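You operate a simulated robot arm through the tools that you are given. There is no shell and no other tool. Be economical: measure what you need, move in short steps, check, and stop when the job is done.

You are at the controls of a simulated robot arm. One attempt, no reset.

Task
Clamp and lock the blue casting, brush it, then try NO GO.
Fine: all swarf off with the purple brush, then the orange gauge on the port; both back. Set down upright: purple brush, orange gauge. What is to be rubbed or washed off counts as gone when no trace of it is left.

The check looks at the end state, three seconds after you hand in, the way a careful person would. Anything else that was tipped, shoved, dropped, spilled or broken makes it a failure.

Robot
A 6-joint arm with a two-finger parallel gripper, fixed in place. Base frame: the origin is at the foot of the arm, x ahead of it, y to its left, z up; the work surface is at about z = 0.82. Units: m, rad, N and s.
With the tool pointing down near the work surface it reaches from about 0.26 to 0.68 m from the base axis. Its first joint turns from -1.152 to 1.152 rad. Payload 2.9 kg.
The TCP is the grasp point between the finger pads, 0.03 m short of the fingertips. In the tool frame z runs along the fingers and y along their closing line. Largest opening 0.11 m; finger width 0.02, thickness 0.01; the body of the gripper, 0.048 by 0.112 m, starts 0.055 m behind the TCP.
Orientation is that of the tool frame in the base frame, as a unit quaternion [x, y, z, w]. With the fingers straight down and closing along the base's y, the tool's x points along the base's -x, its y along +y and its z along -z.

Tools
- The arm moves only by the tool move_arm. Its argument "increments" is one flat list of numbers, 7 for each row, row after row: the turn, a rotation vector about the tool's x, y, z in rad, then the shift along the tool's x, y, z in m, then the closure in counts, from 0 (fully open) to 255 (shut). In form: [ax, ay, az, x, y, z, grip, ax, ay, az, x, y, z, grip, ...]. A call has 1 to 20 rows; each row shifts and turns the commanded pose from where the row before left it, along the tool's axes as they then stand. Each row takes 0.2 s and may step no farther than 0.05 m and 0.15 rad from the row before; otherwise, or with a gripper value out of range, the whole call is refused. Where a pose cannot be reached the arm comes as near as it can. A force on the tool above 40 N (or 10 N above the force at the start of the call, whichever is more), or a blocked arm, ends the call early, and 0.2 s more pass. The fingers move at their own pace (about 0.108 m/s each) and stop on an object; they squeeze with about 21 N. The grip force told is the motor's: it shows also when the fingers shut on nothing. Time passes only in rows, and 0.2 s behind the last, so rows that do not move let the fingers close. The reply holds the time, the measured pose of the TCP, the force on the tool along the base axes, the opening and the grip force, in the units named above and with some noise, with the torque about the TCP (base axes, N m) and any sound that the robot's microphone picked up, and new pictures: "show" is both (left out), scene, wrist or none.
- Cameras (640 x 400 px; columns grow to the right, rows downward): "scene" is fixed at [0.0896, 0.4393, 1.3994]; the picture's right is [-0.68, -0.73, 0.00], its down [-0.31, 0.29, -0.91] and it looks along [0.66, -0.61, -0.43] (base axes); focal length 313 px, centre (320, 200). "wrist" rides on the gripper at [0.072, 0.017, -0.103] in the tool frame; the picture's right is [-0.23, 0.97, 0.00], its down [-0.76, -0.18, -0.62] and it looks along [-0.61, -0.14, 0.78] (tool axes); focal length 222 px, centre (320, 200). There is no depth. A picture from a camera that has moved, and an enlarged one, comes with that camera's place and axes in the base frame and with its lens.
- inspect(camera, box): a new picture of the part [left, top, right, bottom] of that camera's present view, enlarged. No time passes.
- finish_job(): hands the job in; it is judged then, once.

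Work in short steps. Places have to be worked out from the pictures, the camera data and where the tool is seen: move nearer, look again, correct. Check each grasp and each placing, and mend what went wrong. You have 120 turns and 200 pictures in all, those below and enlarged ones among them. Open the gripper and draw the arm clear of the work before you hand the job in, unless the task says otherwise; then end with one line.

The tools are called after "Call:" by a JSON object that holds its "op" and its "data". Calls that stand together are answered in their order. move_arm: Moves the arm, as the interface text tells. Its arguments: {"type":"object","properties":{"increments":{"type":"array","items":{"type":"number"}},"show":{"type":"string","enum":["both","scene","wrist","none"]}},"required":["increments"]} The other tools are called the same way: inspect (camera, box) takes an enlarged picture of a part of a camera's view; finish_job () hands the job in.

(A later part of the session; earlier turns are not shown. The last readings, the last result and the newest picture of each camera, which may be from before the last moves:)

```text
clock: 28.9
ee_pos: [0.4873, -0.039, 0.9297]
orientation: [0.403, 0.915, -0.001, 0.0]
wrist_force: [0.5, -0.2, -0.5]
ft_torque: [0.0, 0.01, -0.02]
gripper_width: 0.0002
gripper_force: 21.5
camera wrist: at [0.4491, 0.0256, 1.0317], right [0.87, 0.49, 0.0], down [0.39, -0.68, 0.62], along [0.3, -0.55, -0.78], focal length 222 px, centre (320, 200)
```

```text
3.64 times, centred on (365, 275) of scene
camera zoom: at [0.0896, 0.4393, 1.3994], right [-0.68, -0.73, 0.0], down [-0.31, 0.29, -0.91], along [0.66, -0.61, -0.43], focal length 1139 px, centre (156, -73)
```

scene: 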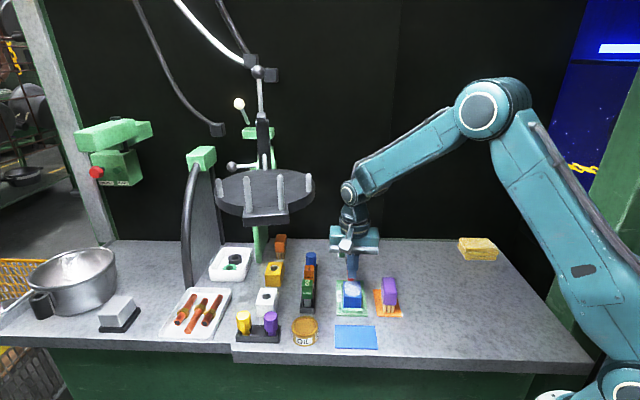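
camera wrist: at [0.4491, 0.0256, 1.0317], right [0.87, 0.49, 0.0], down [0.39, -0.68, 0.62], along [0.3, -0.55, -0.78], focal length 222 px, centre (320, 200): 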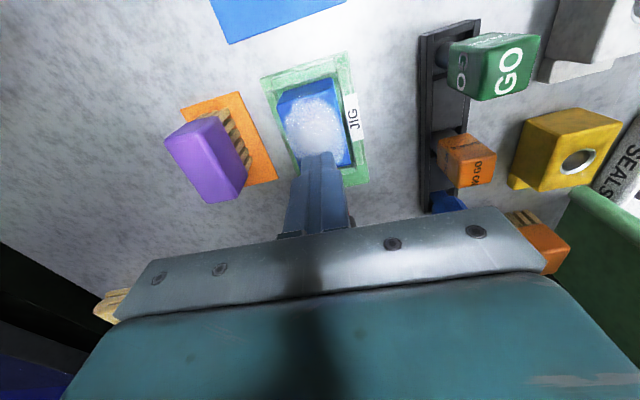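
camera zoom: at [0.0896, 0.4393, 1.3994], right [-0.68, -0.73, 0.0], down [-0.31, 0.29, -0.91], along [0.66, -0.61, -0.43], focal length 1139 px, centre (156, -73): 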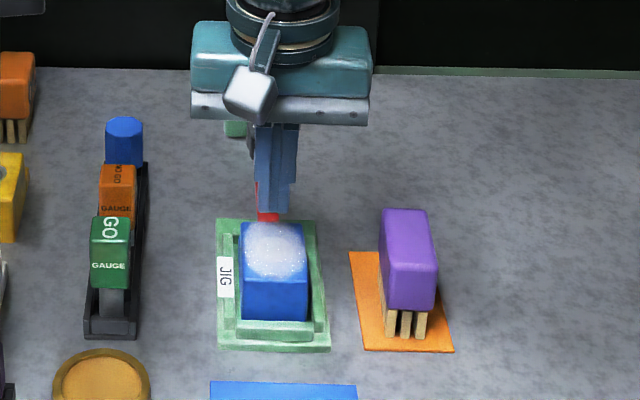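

The brush slipped out; it still stands upright on its mat. I rise, open, and go back for a closer measurement and a lower, better-centred grip.

Call:
{"op": "move_arm", "data": {"increments": [0, 0, 0, 0, 0, -0.04, 255, 0, 0, 0, 0.0, -0.045, -0.01, 200, 0, 0, 0, 0.0, -0.045, -0.01, 116, 0, 0, 0, 0, 0, 0, 116]}}

Call:
{"op": "inspect", "data": {"camera": "wrist", "box": [240, 70, 400, 220]}}

Call:
{"op": "inspect", "data": {"camera": "scene", "box": [360, 265, 420, 325]}}

```text
clock: 29.9
ee_pos: [0.4164, -0.1026, 0.9883]
orientation: [0.403, 0.915, -0.001, 0.0]
wrist_force: [-0.2, -1.3, -1.2]
ft_torque: [0.0, 0.03, 0.0]
gripper_width: 0.0599
gripper_force: 0.0
camera wrist: at [0.3782, -0.038, 1.09], right [0.87, 0.49, 0.0], down [0.39, -0.68, 0.62], along [0.3, -0.55, -0.78], focal length 222 px, centre (320, 200)
```

scene: 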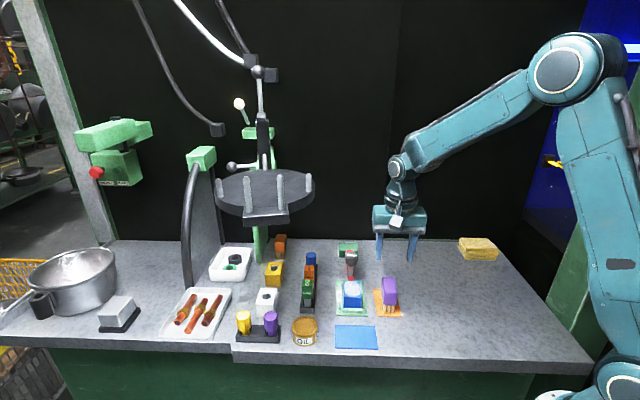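
wrist: 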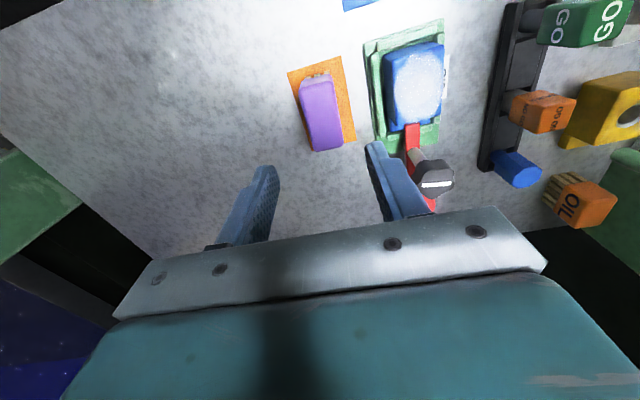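

```text
2.67 times, centred on (320, 145) of wrist
camera zoom: at [0.3782, -0.038, 1.09], right [0.87, 0.49, 0.0], down [0.39, -0.68, 0.62], along [0.3, -0.55, -0.78], focal length 592 px, centre (320, 347)
```

zoom: 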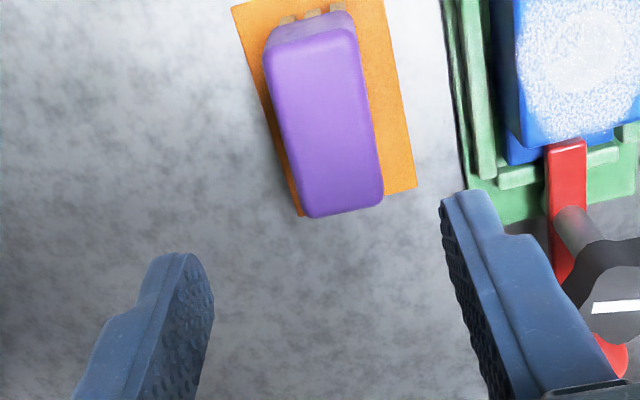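

```text
6.67 times, centred on (390, 295) of scene
camera zoom: at [0.0896, 0.4393, 1.3994], right [-0.68, -0.73, 0.0], down [-0.31, 0.29, -0.91], along [0.66, -0.61, -0.43], focal length 2088 px, centre (-147, -433)
```

zoom: 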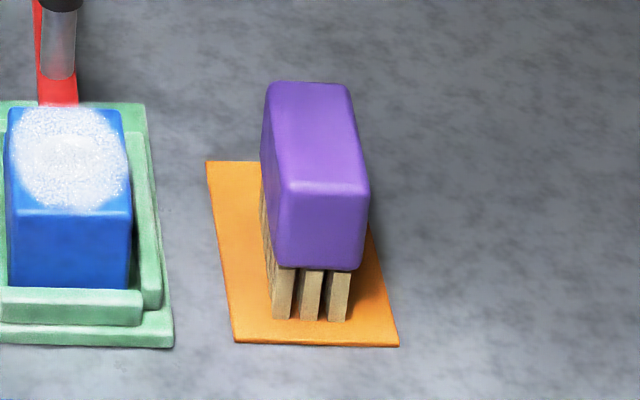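

The handle spans about z 0.843–0.88, so my grip was too near its rounded top, and the axis is nearer −50°. I regrip lower (TCP 0.858), hold longer, and lift slowly.

Call:
{"op": "move_arm", "data": {"increments": [0, 0, 0.04, 0, 0, 0, 116, 0, 0, 0, 0.0058, 0.0034, 0.04, 116, 0, 0, 0, 0, 0, 0.045, 116, 0, 0, 0, 0, 0, 0.035, 116, 0, 0, 0, 0, 0, 0.01, 116, 0, 0, 0, 0, 0, 0, 160, 0, 0, 0, 0, 0, 0, 200, 0, 0, 0, 0, 0, 0, 255, 0, 0, 0, 0, 0, 0, 255, 0, 0, 0, 0, 0, 0, 255], "show": "wrist"}}

Call:
{"op": "inspect", "data": {"camera": "scene", "box": [360, 250, 420, 325]}}

```text
clock: 32.1
ee_pos: [0.4164, -0.0934, 0.8584]
orientation: [0.421, 0.907, -0.002, 0.0]
wrist_force: [-0.2, 0.1, 0.9]
ft_torque: [-0.02, 0.03, -0.01]
gripper_width: 0.0318
gripper_force: 21.7
camera wrist: at [0.3817, -0.0283, 0.9608], right [0.89, 0.46, 0.0], down [0.36, -0.69, 0.62], along [0.28, -0.56, -0.78], focal length 222 px, centre (320, 200)
```

wrist: 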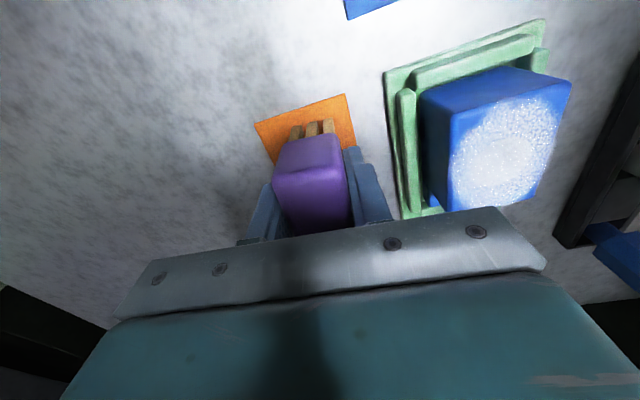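

```text
5.33 times, centred on (390, 288) of scene
camera zoom: at [0.0896, 0.4393, 1.3994], right [-0.68, -0.73, 0.0], down [-0.31, 0.29, -0.91], along [0.66, -0.61, -0.43], focal length 1670 px, centre (-53, -267)
```

zoom: 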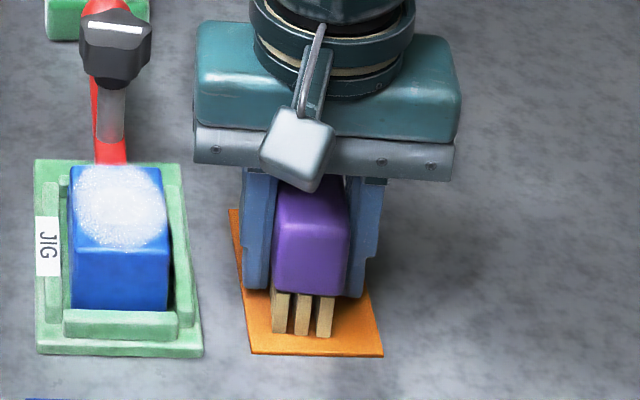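

Firm at 0.0318 m. I lift slowly by a small amount and check it stays held.

Call:
{"op": "move_arm", "data": {"increments": [0, 0, 0, 0, 0, -0.004, 255, 0, 0, 0, 0, 0, -0.008, 255, 0, 0, 0, 0, 0, -0.012, 255, 0, 0, 0, 0, 0, 0, 255], "show": "wrist"}}

Call:
{"op": "inspect", "data": {"camera": "scene", "box": [360, 250, 420, 325]}}

```text
clock: 33.1
ee_pos: [0.4166, -0.0928, 0.882]
orientation: [0.421, 0.907, -0.003, -0.001]
wrist_force: [0.0, 0.1, -1.5]
ft_torque: [-0.01, -0.01, 0.0]
gripper_width: 0.0319
gripper_force: 21.1
camera wrist: at [0.3823, -0.0272, 0.9848], right [0.89, 0.46, 0.0], down [0.36, -0.69, 0.62], along [0.28, -0.56, -0.78], focal length 222 px, centre (320, 200)
```

wrist: 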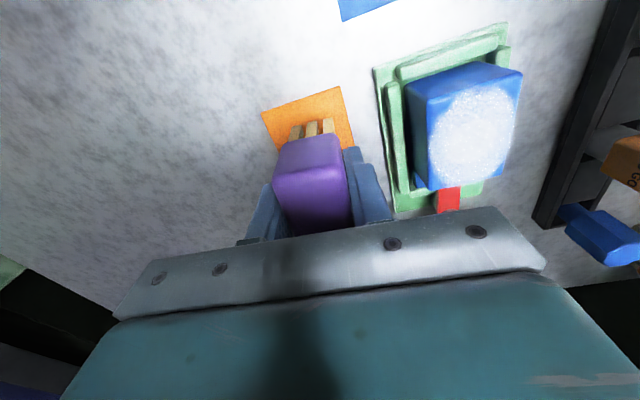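

```text
5.33 times, centred on (390, 288) of scene
camera zoom: at [0.0896, 0.4393, 1.3994], right [-0.68, -0.73, 0.0], down [-0.31, 0.29, -0.91], along [0.66, -0.61, -0.43], focal length 1670 px, centre (-53, -267)
```

zoom: 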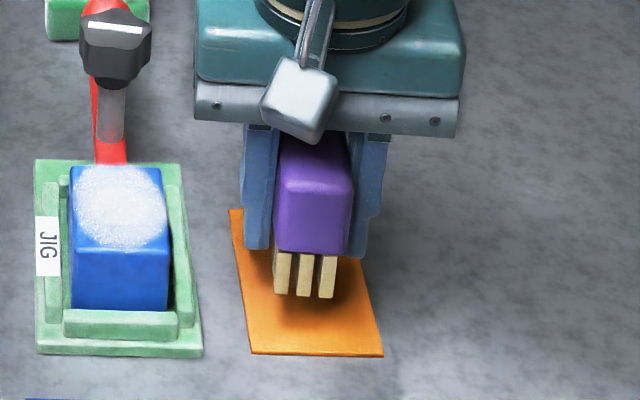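

Held now. Carrying it over the casting and lowering to just above the top.

Call:
{"op": "move_arm", "data": {"increments": [0, 0, 0, 0, 0, -0.018, 255, 0, 0, 0, 0, 0, -0.02, 255, 0, 0, 0, 0, 0, -0.01, 255, 0, 0, 0, 0, 0.02, 0, 255, 0, 0, 0, 0, 0.025, 0, 255, 0, 0, 0, 0, 0.025, 0, 255, 0, 0, 0, 0, 0.0153, 0, 255, 0, 0, 0, 0, 0, 0.015, 255, 0, 0, 0, 0, 0, 0.005, 255, 0, 0, 0, 0, 0, 0, 255]}}

Call:
{"op": "inspect", "data": {"camera": "scene", "box": [320, 240, 390, 320]}}

```text
clock: 35.3
ee_pos: [0.4823, -0.0394, 0.9094]
orientation: [0.421, 0.907, -0.003, 0.001]
wrist_force: [0.1, 0.1, -1.5]
ft_torque: [-0.02, 0.0, 0.02]
gripper_width: 0.0321
gripper_force: 21.0
camera wrist: at [0.4477, 0.0262, 1.0121], right [0.89, 0.46, 0.0], down [0.36, -0.69, 0.62], along [0.28, -0.56, -0.78], focal length 222 px, centre (320, 200)
```

scene: 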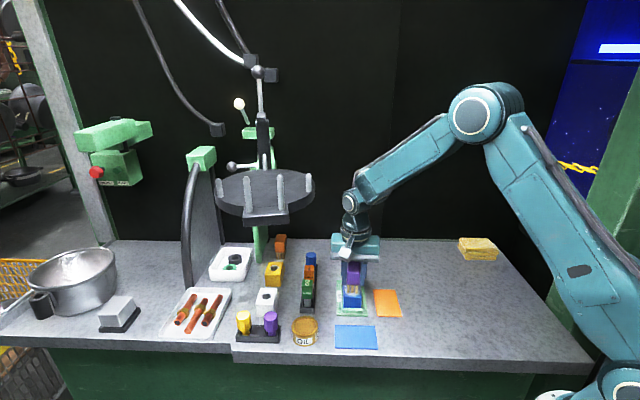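
wrist: 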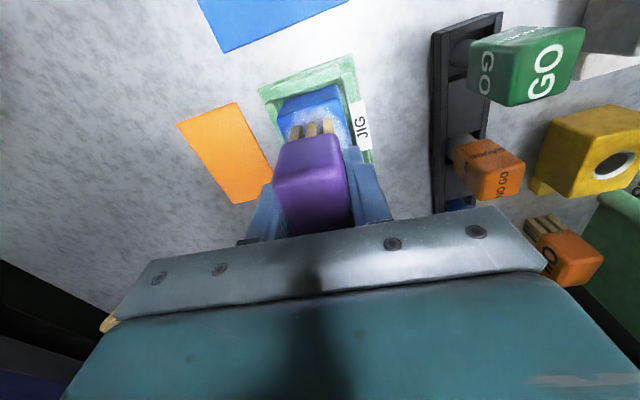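

```text
5.00 times, centred on (355, 280) of scene
camera zoom: at [0.0896, 0.4393, 1.3994], right [-0.68, -0.73, 0.0], down [-0.31, 0.29, -0.91], along [0.66, -0.61, -0.43], focal length 1566 px, centre (145, -200)
```

zoom: 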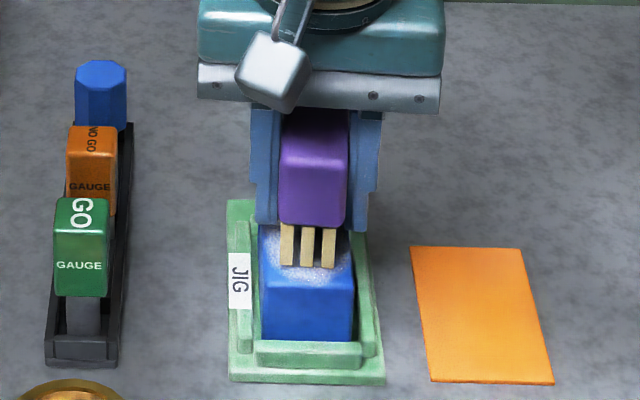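

Brush is over the casting, about 1 cm above it. Lowering gently for contact.

Call:
{"op": "move_arm", "data": {"increments": [0, 0, 0, 0, 0, 0.005, 255, 0, 0, 0, 0, 0, 0.004, 255, 0, 0, 0, 0, 0, 0, 255], "show": "none"}}

```text
clock: 36.1
ee_pos: [0.4837, -0.0397, 0.9034]
orientation: [0.421, 0.907, -0.002, 0.002]
wrist_force: [0.4, 0.6, 17.1]
ft_torque: [0.04, -0.11, 0.04]
gripper_width: 0.0318
gripper_force: 21.3
```

Contact found (17 N). I ease the pressure a little and sweep over the whole top.

Call:
{"op": "move_arm", "data": {"increments": [0, 0, 0, 0, -0.007, -0.0015, 255, 0, 0, 0, 0, -0.006, 0, 255, 0, 0, 0, 0.008, 0, 0, 255, 0, 0, 0, 0.008, 0, 0, 255, 0, 0, 0, -0.013, 0, 0, 255, 0, 0, 0, -0.013, 0, 0, 255, 0, 0, 0, 0, 0.013, 0, 255, 0, 0, 0, 0.013, 0, 0, 255, 0, 0, 0, 0.013, 0, 0, 255, 0, 0, 0, -0.013, 0, 0, 255, 0, 0, 0, -0.013, 0, 0, 255, 0, 0, 0, 0, 0.013, 0, 255, 0, 0, 0, 0.013, 0, 0, 255, 0, 0, 0, 0.013, 0, 0, 255, 0, 0, 0, -0.008, 0, 0, 255, 0, 0, 0, -0.008, 0, 0, 255]}}

Call:
{"op": "inspect", "data": {"camera": "scene", "box": [320, 240, 390, 320]}}

```text
clock: 39.5
ee_pos: [0.4916, -0.0286, 0.9022]
orientation: [0.42, 0.908, -0.001, 0.0]
wrist_force: [-0.9, 0.9, 1.8]
ft_torque: [0.02, -0.08, 0.03]
gripper_width: 0.0315
gripper_force: 21.3
camera wrist: at [0.457, 0.037, 1.0043], right [0.89, 0.46, 0.0], down [0.36, -0.69, 0.62], along [0.28, -0.56, -0.78], focal length 222 px, centre (320, 200)
```

scene: 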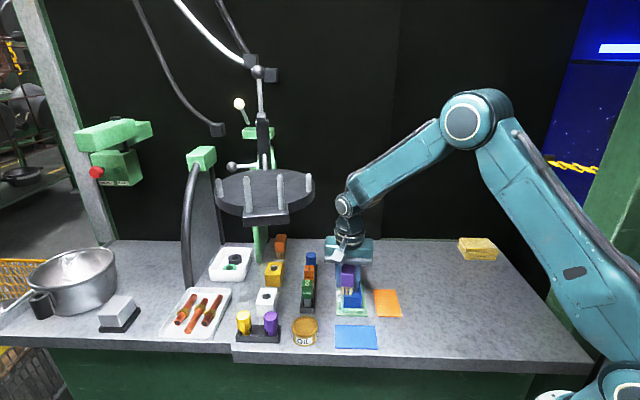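
wrist: 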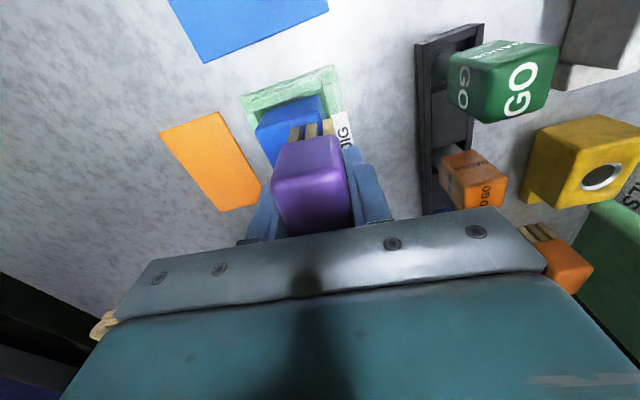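

```text
5.00 times, centred on (355, 280) of scene
camera zoom: at [0.0896, 0.4393, 1.3994], right [-0.68, -0.73, 0.0], down [-0.31, 0.29, -0.91], along [0.66, -0.61, -0.43], focal length 1566 px, centre (145, -200)
```

zoom: 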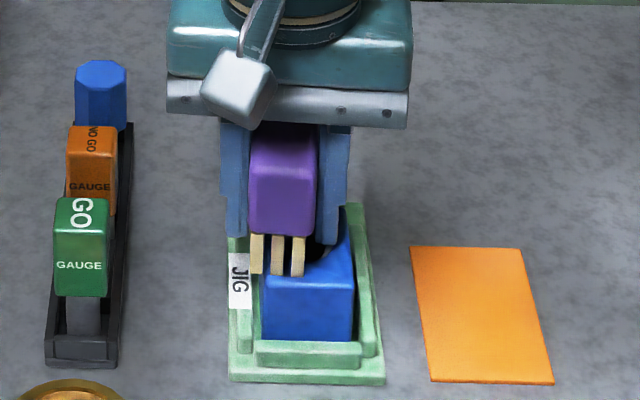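

The top looks clean with the port hole visible. I lift, carry the brush back above its mat, and inspect the casting.

Call:
{"op": "move_arm", "data": {"increments": [0, 0, 0, 0, 0, -0.015, 255, 0, 0, 0, 0, 0, -0.02, 255, 0, 0, 0, 0, -0.02, 0, 255, 0, 0, 0, 0, -0.027, 0, 255, 0, 0, 0, 0, -0.027, 0, 255, 0, 0, 0, -0.001, -0.0253, 0, 255, 0, 0, 0, 0, 0, 0, 255]}}

Call:
{"op": "inspect", "data": {"camera": "scene", "box": [330, 260, 380, 320]}}

Call:
{"op": "inspect", "data": {"camera": "wrist", "box": [350, 20, 510, 180]}}

```text
clock: 41.1
ee_pos: [0.4168, -0.0945, 0.9393]
orientation: [0.421, 0.907, -0.001, 0.0]
wrist_force: [0.8, 0.9, -0.9]
ft_torque: [-0.01, 0.0, 0.0]
gripper_width: 0.0318
gripper_force: 20.9
camera wrist: at [0.3814, -0.0289, 1.0409], right [0.89, 0.46, 0.0], down [0.36, -0.69, 0.62], along [0.28, -0.56, -0.78], focal length 222 px, centre (320, 200)
```

scene: 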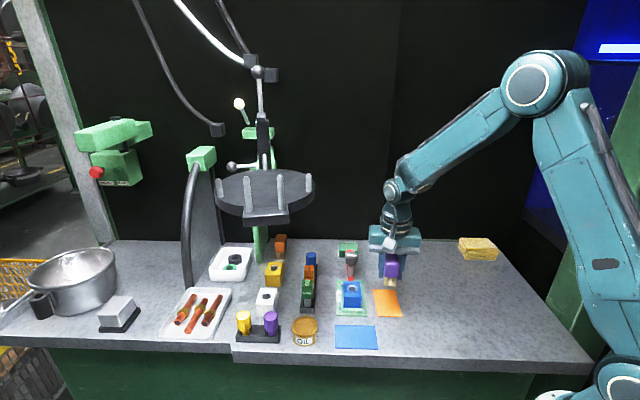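
wrist: 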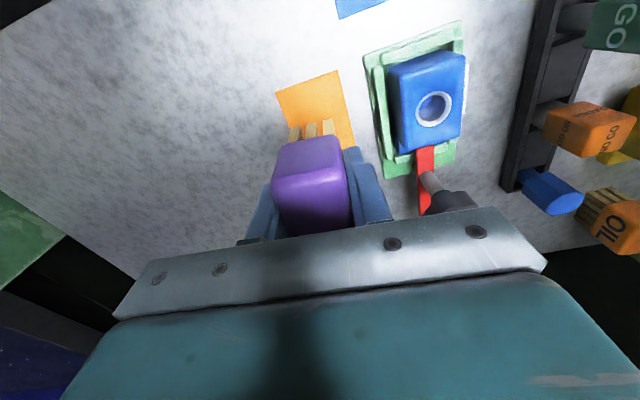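

```text
6.67 times, centred on (355, 290) of scene
camera zoom: at [0.0896, 0.4393, 1.3994], right [-0.68, -0.73, 0.0], down [-0.31, 0.29, -0.91], along [0.66, -0.61, -0.43], focal length 2088 px, centre (87, -400)
```

zoom: 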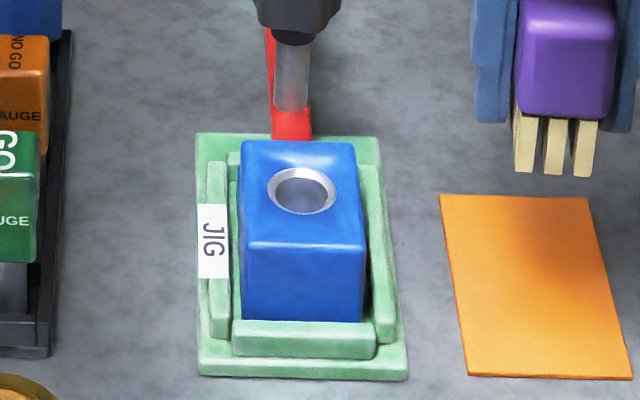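

```text
2.50 times, centred on (430, 100) of wrist
camera zoom: at [0.3814, -0.0289, 1.0409], right [0.89, 0.46, 0.0], down [0.36, -0.69, 0.62], along [0.28, -0.56, -0.78], focal length 555 px, centre (45, 450)
```

zoom: 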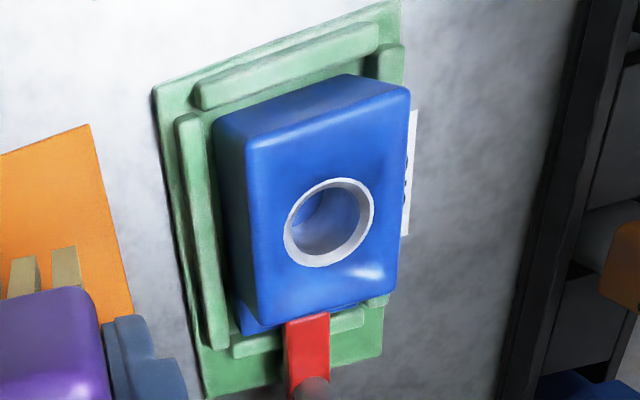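

No trace of swarf. I lower the brush onto its mat at its original spot.

Call:
{"op": "move_arm", "data": {"increments": [0, 0, 0, 0, 0.001, 0.035, 255, 0, 0, 0, 0, 0, 0.03, 255, 0, 0, 0, 0, 0, 0.01, 255, 0, 0, 0, 0, 0, 0.003, 255, 0, 0, 0, 0, 0, 0, 255]}}

Call:
{"op": "inspect", "data": {"camera": "scene", "box": [360, 250, 420, 325]}}

```text
clock: 42.3
ee_pos: [0.4167, -0.094, 0.8585]
orientation: [0.421, 0.907, -0.003, -0.001]
wrist_force: [0.1, 0.3, -1.4]
ft_torque: [0.0, 0.03, 0.02]
gripper_width: 0.0317
gripper_force: 20.8
camera wrist: at [0.3812, -0.0276, 0.9615], right [0.89, 0.46, 0.0], down [0.36, -0.69, 0.62], along [0.28, -0.56, -0.78], focal length 222 px, centre (320, 200)
```

scene: 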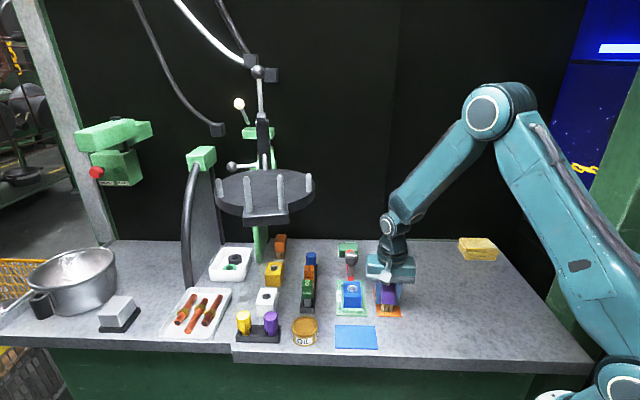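
wrist: 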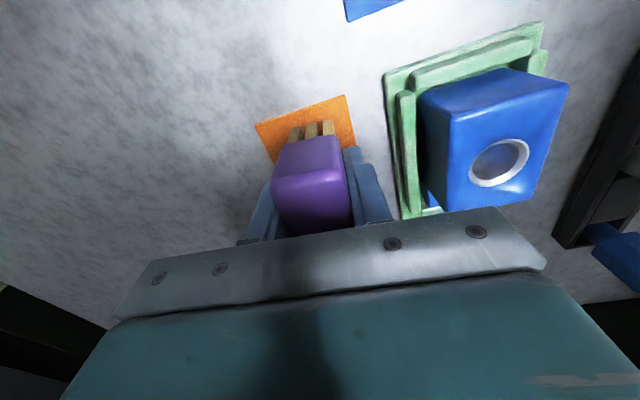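

```text
5.33 times, centred on (390, 288) of scene
camera zoom: at [0.0896, 0.4393, 1.3994], right [-0.68, -0.73, 0.0], down [-0.31, 0.29, -0.91], along [0.66, -0.61, -0.43], focal length 1670 px, centre (-53, -267)
```

zoom: 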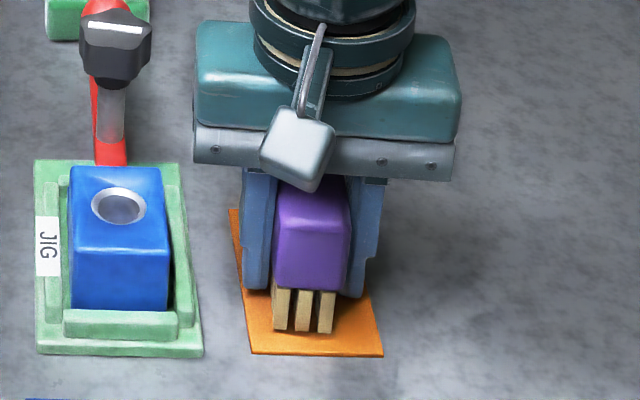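

The bristles still hover 1–2 mm (bottom at row 333 against 337 before), so I lower slightly.

Call:
{"op": "move_arm", "data": {"increments": [0, 0, 0, 0, 0, 0.002, 255, 0, 0, 0, 0, 0, 0, 255], "show": "none"}}

```text
clock: 42.9
ee_pos: [0.4163, -0.0929, 0.8572]
orientation: [0.422, 0.907, -0.002, -0.001]
wrist_force: [1.0, 0.3, -0.7]
ft_torque: [-0.02, -0.01, 0.0]
gripper_width: 0.0321
gripper_force: 21.0
```

Call:
{"op": "move_arm", "data": {"increments": [0, 0, 0, 0, 0, 0.002, 255, 0, 0, 0, 0, 0, 0, 255], "show": "none"}}

```text
clock: 43.5
ee_pos: [0.4171, -0.0934, 0.8561]
orientation: [0.42, 0.907, -0.002, 0.0]
wrist_force: [0.5, -0.3, -2.0]
ft_torque: [0.0, 0.0, -0.02]
gripper_width: 0.0316
gripper_force: 21.2
```

Call:
{"op": "move_arm", "data": {"increments": [0, 0, 0, 0, 0, 0.0015, 255, 0, 0, 0, 0, 0, 0, 255], "show": "none"}}

Call:
{"op": "inspect", "data": {"camera": "scene", "box": [360, 250, 420, 325]}}

```text
clock: 44.1
ee_pos: [0.4166, -0.0932, 0.8554]
orientation: [0.421, 0.907, -0.002, 0.0]
wrist_force: [-5.6, 2.6, 16.5]
ft_torque: [0.0, -0.07, 0.0]
gripper_width: 0.0317
gripper_force: 21.0
```

```text
5.33 times, centred on (390, 288) of scene
camera zoom: at [0.0893, 0.4394, 1.3994], right [-0.68, -0.73, 0.0], down [-0.31, 0.29, -0.91], along [0.66, -0.61, -0.43], focal length 1670 px, centre (-53, -267)
```

zoom: 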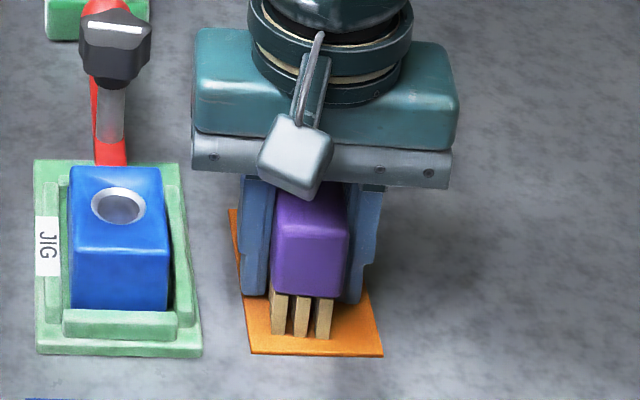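

Contact (16 N), bristles on the mat. I release gently and rise.

Call:
{"op": "move_arm", "data": {"increments": [0, 0, 0, 0, 0, -0.001, 200, 0, 0, 0, 0, 0, 0, 150, 0, 0, 0, 0, 0, 0, 120, 0, 0, 0, 0, 0, -0.03, 110, 0, 0, 0, 0, 0, -0.045, 110, 0, 0, 0, 0, 0, -0.045, 110, 0, 0, 0, 0, 0, -0.045, 110]}}

Call:
{"op": "inspect", "data": {"camera": "scene", "box": [285, 240, 415, 325]}}

```text
clock: 45.7
ee_pos: [0.4154, -0.0906, 1.0205]
orientation: [0.421, 0.907, -0.003, -0.001]
wrist_force: [0.2, 1.0, 0.0]
ft_torque: [-0.02, -0.01, 0.02]
gripper_width: 0.0625
gripper_force: 0.1
camera wrist: at [0.3805, -0.0246, 1.1218], right [0.89, 0.46, 0.0], down [0.36, -0.69, 0.62], along [0.28, -0.56, -0.78], focal length 222 px, centre (320, 200)
```

scene: 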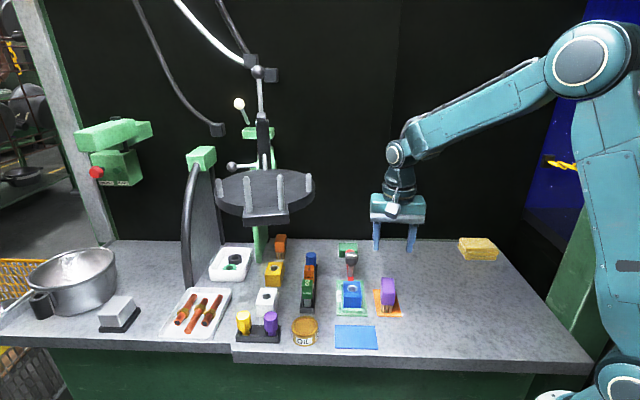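
wrist: 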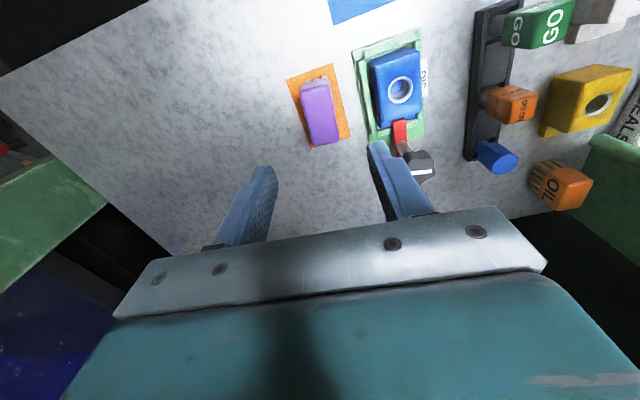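

```text
4.71 times, centred on (350, 282) of scene
camera zoom: at [0.0896, 0.4393, 1.3994], right [-0.68, -0.73, 0.0], down [-0.31, 0.29, -0.91], along [0.66, -0.61, -0.43], focal length 1474 px, centre (179, -188)
```

zoom: 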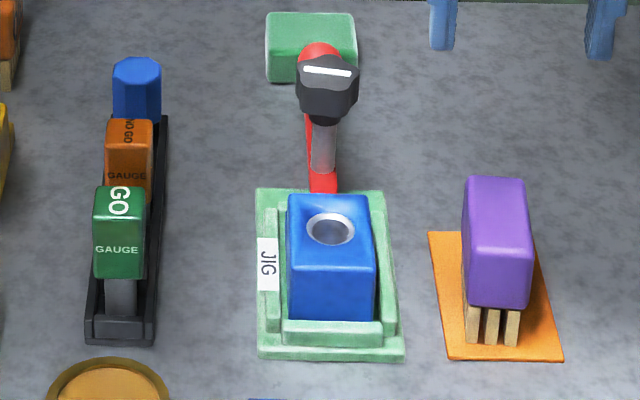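

Clamped, locked, clean, brush upright on its mat. Next is the orange NO GO gauge at about (0.589,0.016), so I move above it for a look.

Call:
{"op": "move_arm", "data": {"increments": [0, 0, 0, -0.0065, 0.0402, 0, 110, 0, 0, 0, -0.0065, 0.0402, 0, 110, 0, 0, 0, -0.0065, 0.0402, 0, 110, 0, 0, 0, -0.0065, 0.0402, 0.01, 110, 0, 0, 0, -0.0065, 0.0402, 0.01, 110, 0, 0, 0, 0, 0, 0, 110]}}

Call:
{"op": "inspect", "data": {"camera": "wrist", "box": [230, 50, 430, 220]}}

Call:
{"op": "inspect", "data": {"camera": "scene", "box": [285, 240, 335, 320]}}

```text
clock: 47.1
ee_pos: [0.5911, 0.0126, 0.9977]
orientation: [0.421, 0.907, -0.003, 0.0]
wrist_force: [0.0, -0.2, -0.4]
ft_torque: [0.02, 0.01, 0.03]
gripper_width: 0.0625
gripper_force: 0.0
camera wrist: at [0.5559, 0.0787, 1.1002], right [0.89, 0.45, 0.0], down [0.36, -0.69, 0.62], along [0.28, -0.56, -0.78], focal length 222 px, centre (320, 200)
```

scene: 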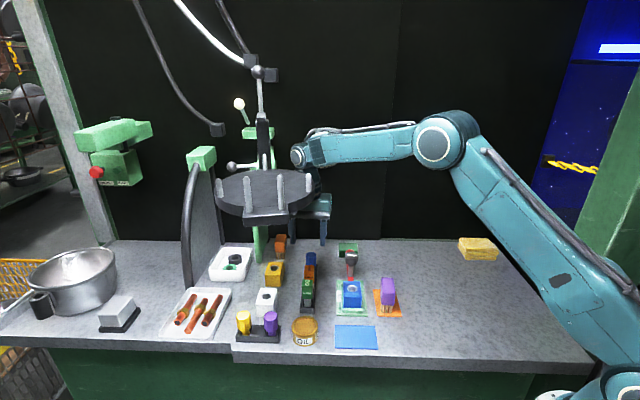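
wrist: 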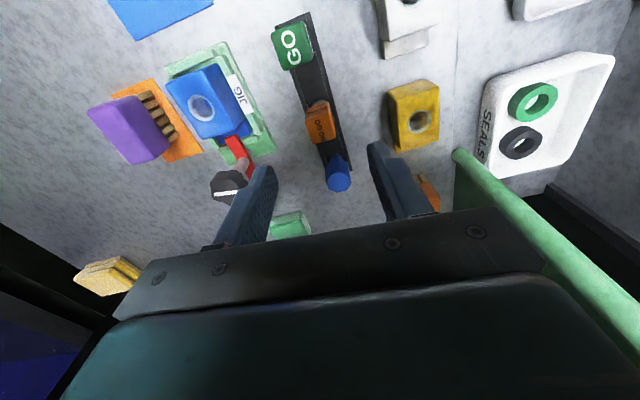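

```text
2.35 times, centred on (330, 135) of wrist
camera zoom: at [0.5559, 0.0787, 1.1002], right [0.89, 0.45, 0.0], down [0.36, -0.69, 0.62], along [0.28, -0.56, -0.78], focal length 523 px, centre (296, 353)
```

zoom: 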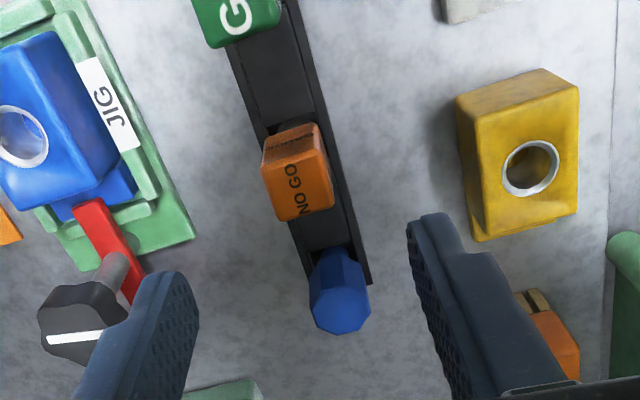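

```text
5.00 times, centred on (310, 280) of scene
camera zoom: at [0.0896, 0.4393, 1.3994], right [-0.68, -0.73, 0.0], down [-0.31, 0.29, -0.91], along [0.66, -0.61, -0.43], focal length 1566 px, centre (370, -200)
```

zoom: 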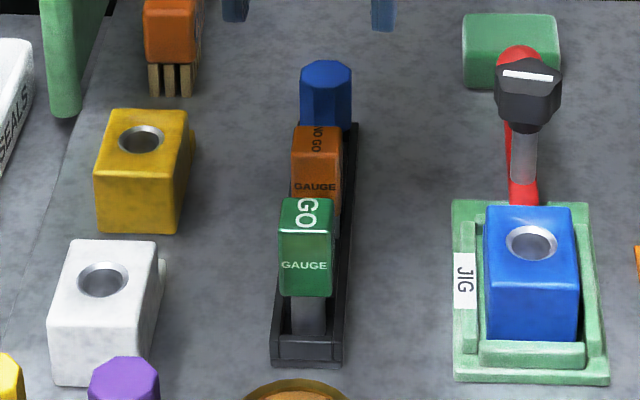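

Orange gauge handle: centre about (0.592,0.006), top z≈0.887, cross direction ≈41.7°. I align, descend part way and check.

Call:
{"op": "move_arm", "data": {"increments": [0, 0, -0.022, -0.0057, -0.0035, 0.03, 110, 0, 0, 0, 0, 0, 0.035, 110, 0, 0, 0, 0, 0, 0, 110], "show": "wrist"}}

Call:
{"op": "inspect", "data": {"camera": "wrist", "box": [240, 70, 400, 220]}}

Call:
{"op": "inspect", "data": {"camera": "scene", "box": [270, 230, 350, 320]}}

```text
clock: 47.9
ee_pos: [0.5925, 0.005, 0.9337]
orientation: [0.411, 0.911, -0.002, 0.0]
wrist_force: [0.2, -0.5, -0.5]
ft_torque: [-0.04, -0.01, -0.05]
gripper_width: 0.0627
gripper_force: 0.0
camera wrist: at [0.5546, 0.07, 1.0373], right [0.88, 0.47, 0.0], down [0.37, -0.69, 0.62], along [0.29, -0.55, -0.78], focal length 222 px, centre (320, 200)
```

wrist: 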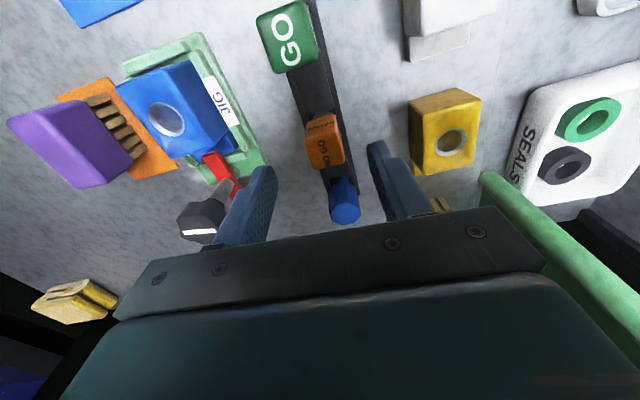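

```text
2.67 times, centred on (320, 145) of wrist
camera zoom: at [0.5546, 0.07, 1.0373], right [0.88, 0.47, 0.0], down [0.37, -0.69, 0.62], along [0.29, -0.55, -0.78], focal length 592 px, centre (320, 347)
```

zoom: 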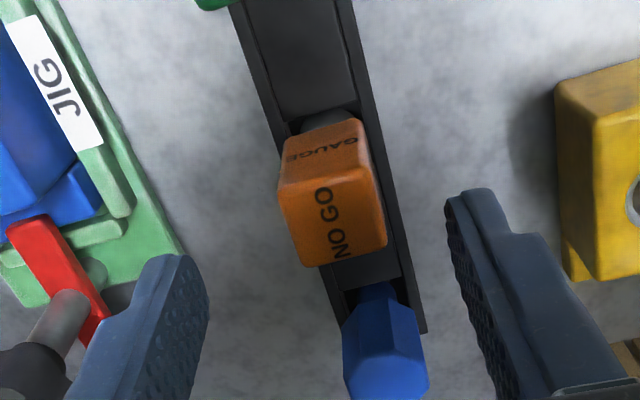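

```text
4.44 times, centred on (310, 275) of scene
camera zoom: at [0.0896, 0.4393, 1.3994], right [-0.68, -0.73, 0.0], down [-0.31, 0.29, -0.91], along [0.66, -0.61, -0.43], focal length 1392 px, centre (364, -133)
```

zoom: 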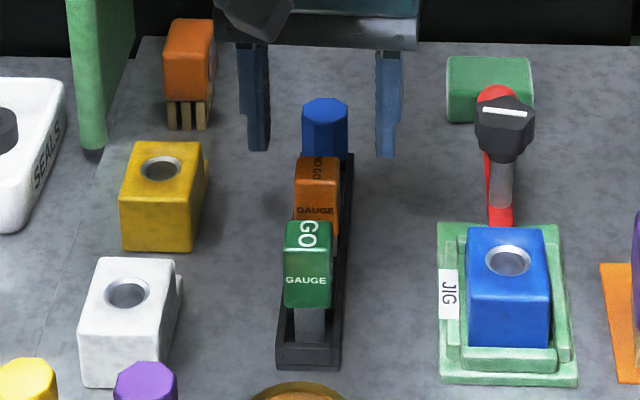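

Aligned within a millimetre or so. Descending to z≈0.870 and gripping firmly.

Call:
{"op": "move_arm", "data": {"increments": [0, 0, 0, 0, 0.001, 0.03, 110, 0, 0, 0, 0, 0, 0.025, 110, 0, 0, 0, 0, 0, 0.009, 110, 0, 0, 0, 0, 0, 0, 150, 0, 0, 0, 0, 0, 0, 190, 0, 0, 0, 0, 0, 0, 255, 0, 0, 0, 0, 0, 0, 255, 0, 0, 0, 0, 0, 0, 255], "show": "wrist"}}

Call:
{"op": "inspect", "data": {"camera": "scene", "box": [270, 230, 350, 320]}}

```text
clock: 49.7
ee_pos: [0.5946, 0.008, 0.8721]
orientation: [0.411, 0.912, -0.003, 0.0]
wrist_force: [-0.2, 0.0, 0.0]
ft_torque: [0.01, 0.01, 0.01]
gripper_width: 0.0256
gripper_force: 20.9
camera wrist: at [0.5579, 0.0708, 0.9743], right [0.88, 0.47, 0.0], down [0.37, -0.69, 0.62], along [0.29, -0.55, -0.78], focal length 222 px, centre (320, 200)
```

wrist: 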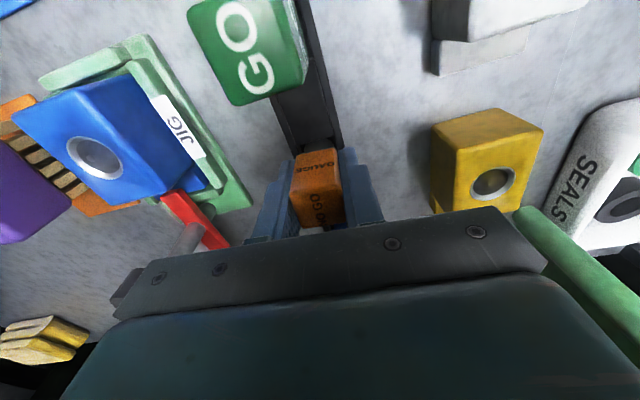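

```text
4.44 times, centred on (310, 275) of scene
camera zoom: at [0.0896, 0.4393, 1.3994], right [-0.68, -0.73, 0.0], down [-0.31, 0.29, -0.91], along [0.66, -0.61, -0.43], focal length 1392 px, centre (364, -133)
```

zoom: 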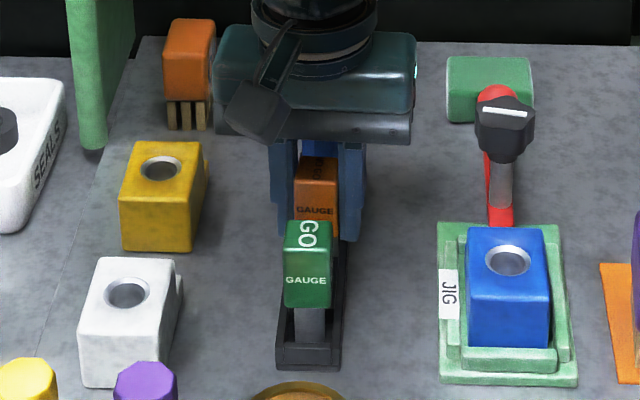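

Gripped (home pose noted: 0.5946,0.0080,0.8721). Lifting slowly.

Call:
{"op": "move_arm", "data": {"increments": [0, 0, 0, 0, 0, -0.003, 255, 0, 0, 0, 0, 0, -0.006, 255, 0, 0, 0, 0, 0, -0.01, 255, 0, 0, 0, 0, 0, -0.015, 255, 0, 0, 0, 0, 0, -0.015, 255, 0, 0, 0, 0, 0, 0, 255], "show": "wrist"}}

Call:
{"op": "inspect", "data": {"camera": "scene", "box": [270, 230, 350, 320]}}

```text
clock: 51.1
ee_pos: [0.5936, 0.006, 0.9199]
orientation: [0.411, 0.912, -0.001, 0.0]
wrist_force: [0.7, 0.3, -0.5]
ft_torque: [0.02, 0.01, 0.0]
gripper_width: 0.0254
gripper_force: 21.2
camera wrist: at [0.5578, 0.0706, 1.0215], right [0.88, 0.47, 0.0], down [0.37, -0.69, 0.62], along [0.29, -0.55, -0.78], focal length 222 px, centre (320, 200)
```

wrist: 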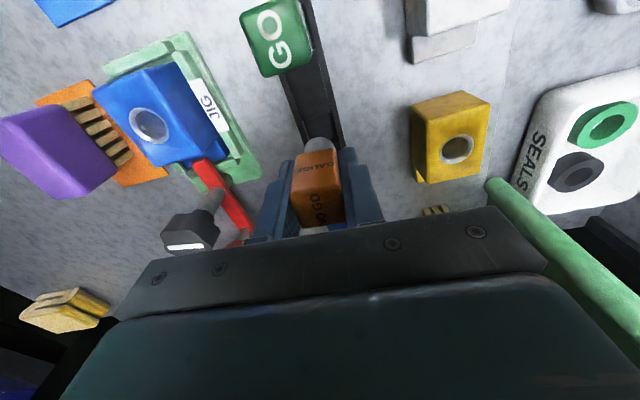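

```text
4.44 times, centred on (310, 275) of scene
camera zoom: at [0.0896, 0.4393, 1.3994], right [-0.68, -0.73, 0.0], down [-0.31, 0.29, -0.91], along [0.66, -0.61, -0.43], focal length 1392 px, centre (364, -133)
```

zoom: 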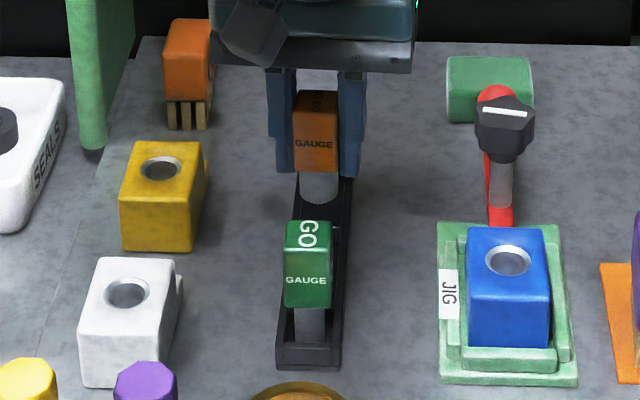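

The gauge is out and vertical; its stem (~24 mm) ends about 47 mm below the TCP. I carry it over the port at about (0.480,-0.0355).

Call:
{"op": "move_arm", "data": {"increments": [0, 0, 0, 0, 0, -0.015, 255, 0, 0, 0, 0, 0, -0.02, 255, 0, 0, 0, 0.008, -0.02, 0, 255, 0, 0, 0, 0.01, -0.025, 0, 255, 0, 0, 0, 0.01, -0.025, 0, 255, 0, 0, 0, 0.0092, -0.0246, 0, 255, 0, 0, 0, 0.007, -0.018, 0, 255, 0, 0, 0, 0, 0, 0.015, 255, 0, 0, 0, 0, 0, 0, 255]}}

Call:
{"op": "inspect", "data": {"camera": "wrist", "box": [240, 60, 400, 220]}}

Call:
{"op": "inspect", "data": {"camera": "scene", "box": [320, 240, 390, 320]}}

```text
clock: 53.1
ee_pos: [0.4796, -0.0368, 0.9372]
orientation: [0.41, 0.912, -0.002, 0.0]
wrist_force: [-0.1, -0.1, -0.1]
ft_torque: [0.01, 0.0, 0.0]
gripper_width: 0.0255
gripper_force: 20.8
camera wrist: at [0.4426, 0.0279, 1.0397], right [0.88, 0.47, 0.0], down [0.37, -0.69, 0.62], along [0.29, -0.55, -0.78], focal length 222 px, centre (320, 200)
```

scene: 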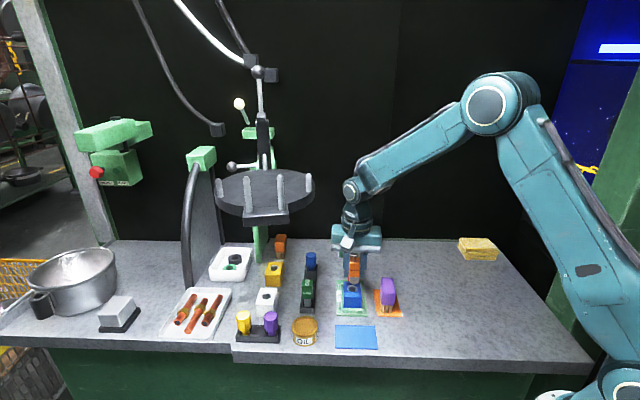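
wrist: 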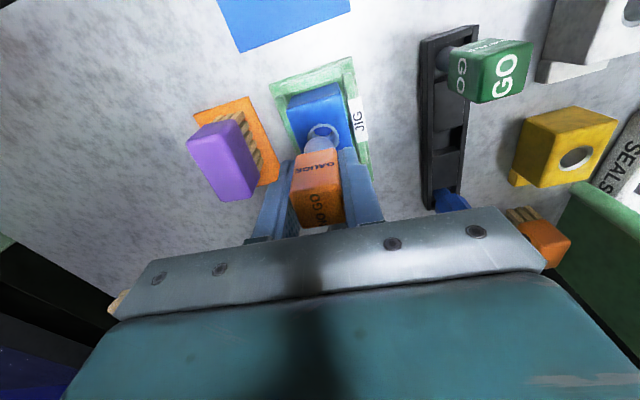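

```text
2.50 times, centred on (320, 140) of wrist
camera zoom: at [0.4426, 0.0279, 1.0397], right [0.88, 0.47, 0.0], down [0.37, -0.69, 0.62], along [0.29, -0.55, -0.78], focal length 555 px, centre (320, 350)
```

zoom: 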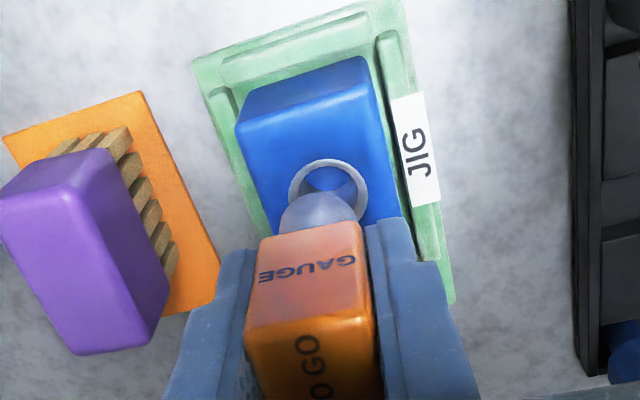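

```text
5.00 times, centred on (355, 280) of scene
camera zoom: at [0.0896, 0.4393, 1.3994], right [-0.68, -0.73, 0.0], down [-0.31, 0.29, -0.91], along [0.66, -0.61, -0.43], focal length 1566 px, centre (145, -200)
```

zoom: 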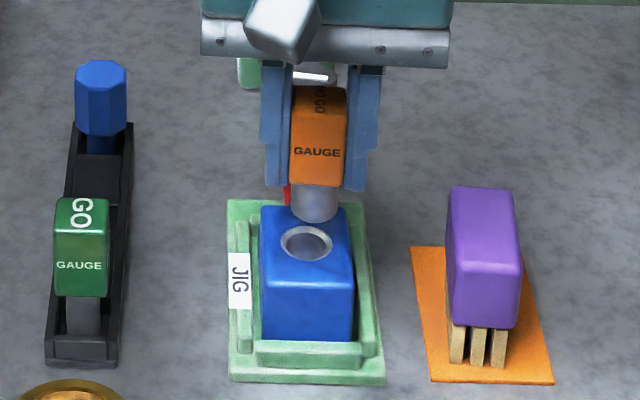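

The port shows at (0.4786,-0.0353), and both views say the stem is about 2 mm off in −tool y. I correct and lower to just above the port.

Call:
{"op": "move_arm", "data": {"increments": [0, 0, 0, 0, 0.0022, 0.006, 255, 0, 0, 0, 0, 0, 0.008, 255, 0, 0, 0, 0, 0, 0, 255], "show": "none"}}

Call:
{"op": "inspect", "data": {"camera": "wrist", "box": [270, 90, 370, 190]}}

Call:
{"op": "inspect", "data": {"camera": "scene", "box": [330, 260, 380, 320]}}

```text
clock: 53.9
ee_pos: [0.4812, -0.0353, 0.9239]
orientation: [0.411, 0.912, -0.002, 0.0]
wrist_force: [-0.8, -0.3, 0.2]
ft_torque: [0.03, 0.01, -0.02]
gripper_width: 0.0255
gripper_force: 21.3
```

```text
4.00 times, centred on (320, 140) of wrist
camera zoom: at [0.445, 0.0293, 1.0256], right [0.88, 0.47, 0.0], down [0.37, -0.69, 0.62], along [0.29, -0.55, -0.78], focal length 888 px, centre (320, 440)
```

zoom: 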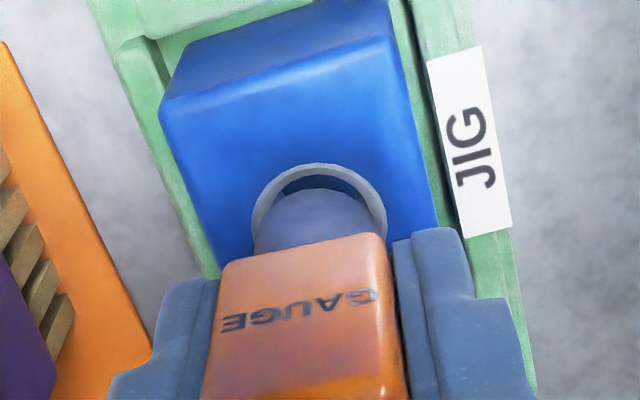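

```text
6.67 times, centred on (355, 290) of scene
camera zoom: at [0.0896, 0.4393, 1.3994], right [-0.68, -0.73, 0.0], down [-0.31, 0.29, -0.91], along [0.66, -0.61, -0.43], focal length 2088 px, centre (87, -400)
```

zoom: 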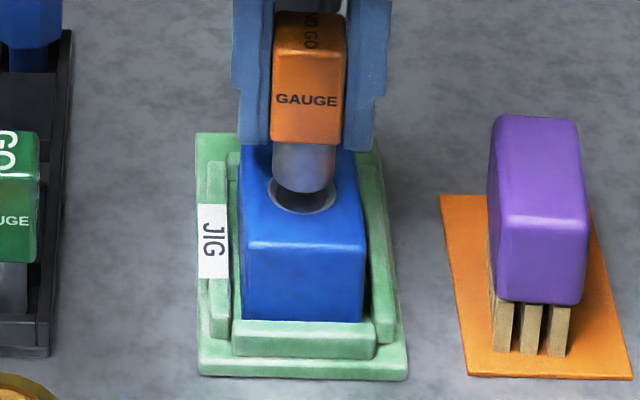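

Stem and port are concentric to within about 1 mm. I lower in small steps until it touches.

Call:
{"op": "move_arm", "data": {"increments": [0, 0, 0, 0, 0.0004, 0.004, 255, 0, 0, 0, 0, 0, 0.003, 255, 0, 0, 0, 0, 0, 0.002, 255, 0, 0, 0, 0, 0, 0, 255], "show": "none"}}

```text
clock: 54.9
ee_pos: [0.4806, -0.0338, 0.9155]
orientation: [0.41, 0.912, -0.002, 0.0]
wrist_force: [0.7, 0.0, -0.5]
ft_torque: [0.0, -0.02, 0.01]
gripper_width: 0.0253
gripper_force: 21.4
```

Call:
{"op": "move_arm", "data": {"increments": [0, 0, 0, 0, 0, 0.002, 255, 0, 0, 0, 0, 0, 0.002, 255, 0, 0, 0, 0, 0, 0, 255], "show": "none"}}

Call:
{"op": "inspect", "data": {"camera": "scene", "box": [330, 260, 380, 320]}}

Call:
{"op": "inspect", "data": {"camera": "wrist", "box": [270, 90, 370, 190]}}

```text
clock: 55.7
ee_pos: [0.481, -0.0361, 0.9129]
orientation: [0.412, 0.911, -0.001, 0.002]
wrist_force: [0.3, -7.9, 18.1]
ft_torque: [-0.14, 0.03, 0.0]
gripper_width: 0.0256
gripper_force: 21.5
```

```text
6.67 times, centred on (355, 290) of scene
camera zoom: at [0.0893, 0.4391, 1.3995], right [-0.68, -0.73, 0.0], down [-0.31, 0.29, -0.91], along [0.66, -0.61, -0.43], focal length 2088 px, centre (87, -400)
```

zoom: 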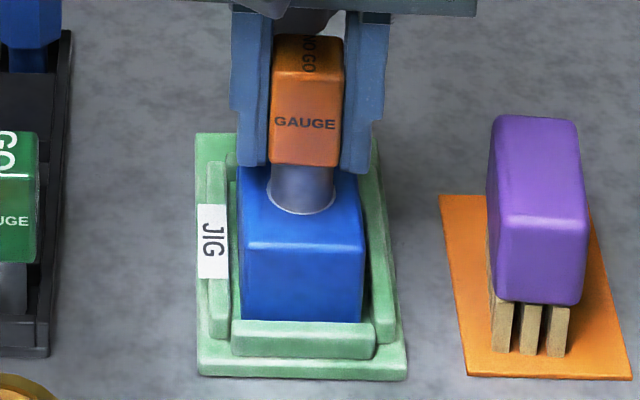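

```text
4.00 times, centred on (320, 140) of wrist
camera zoom: at [0.4445, 0.0297, 1.0154], right [0.88, 0.47, 0.0], down [0.37, -0.69, 0.63], along [0.3, -0.55, -0.78], focal length 888 px, centre (320, 440)
```

zoom: 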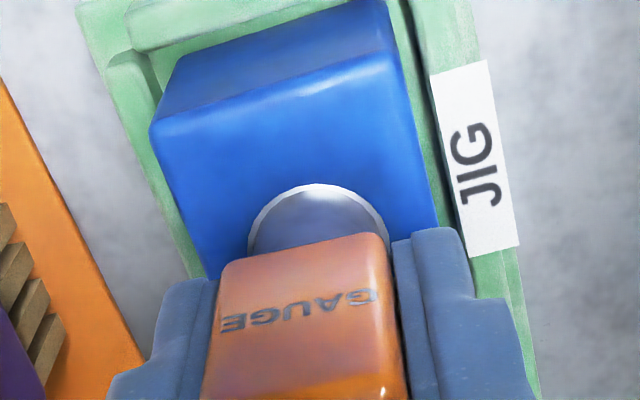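

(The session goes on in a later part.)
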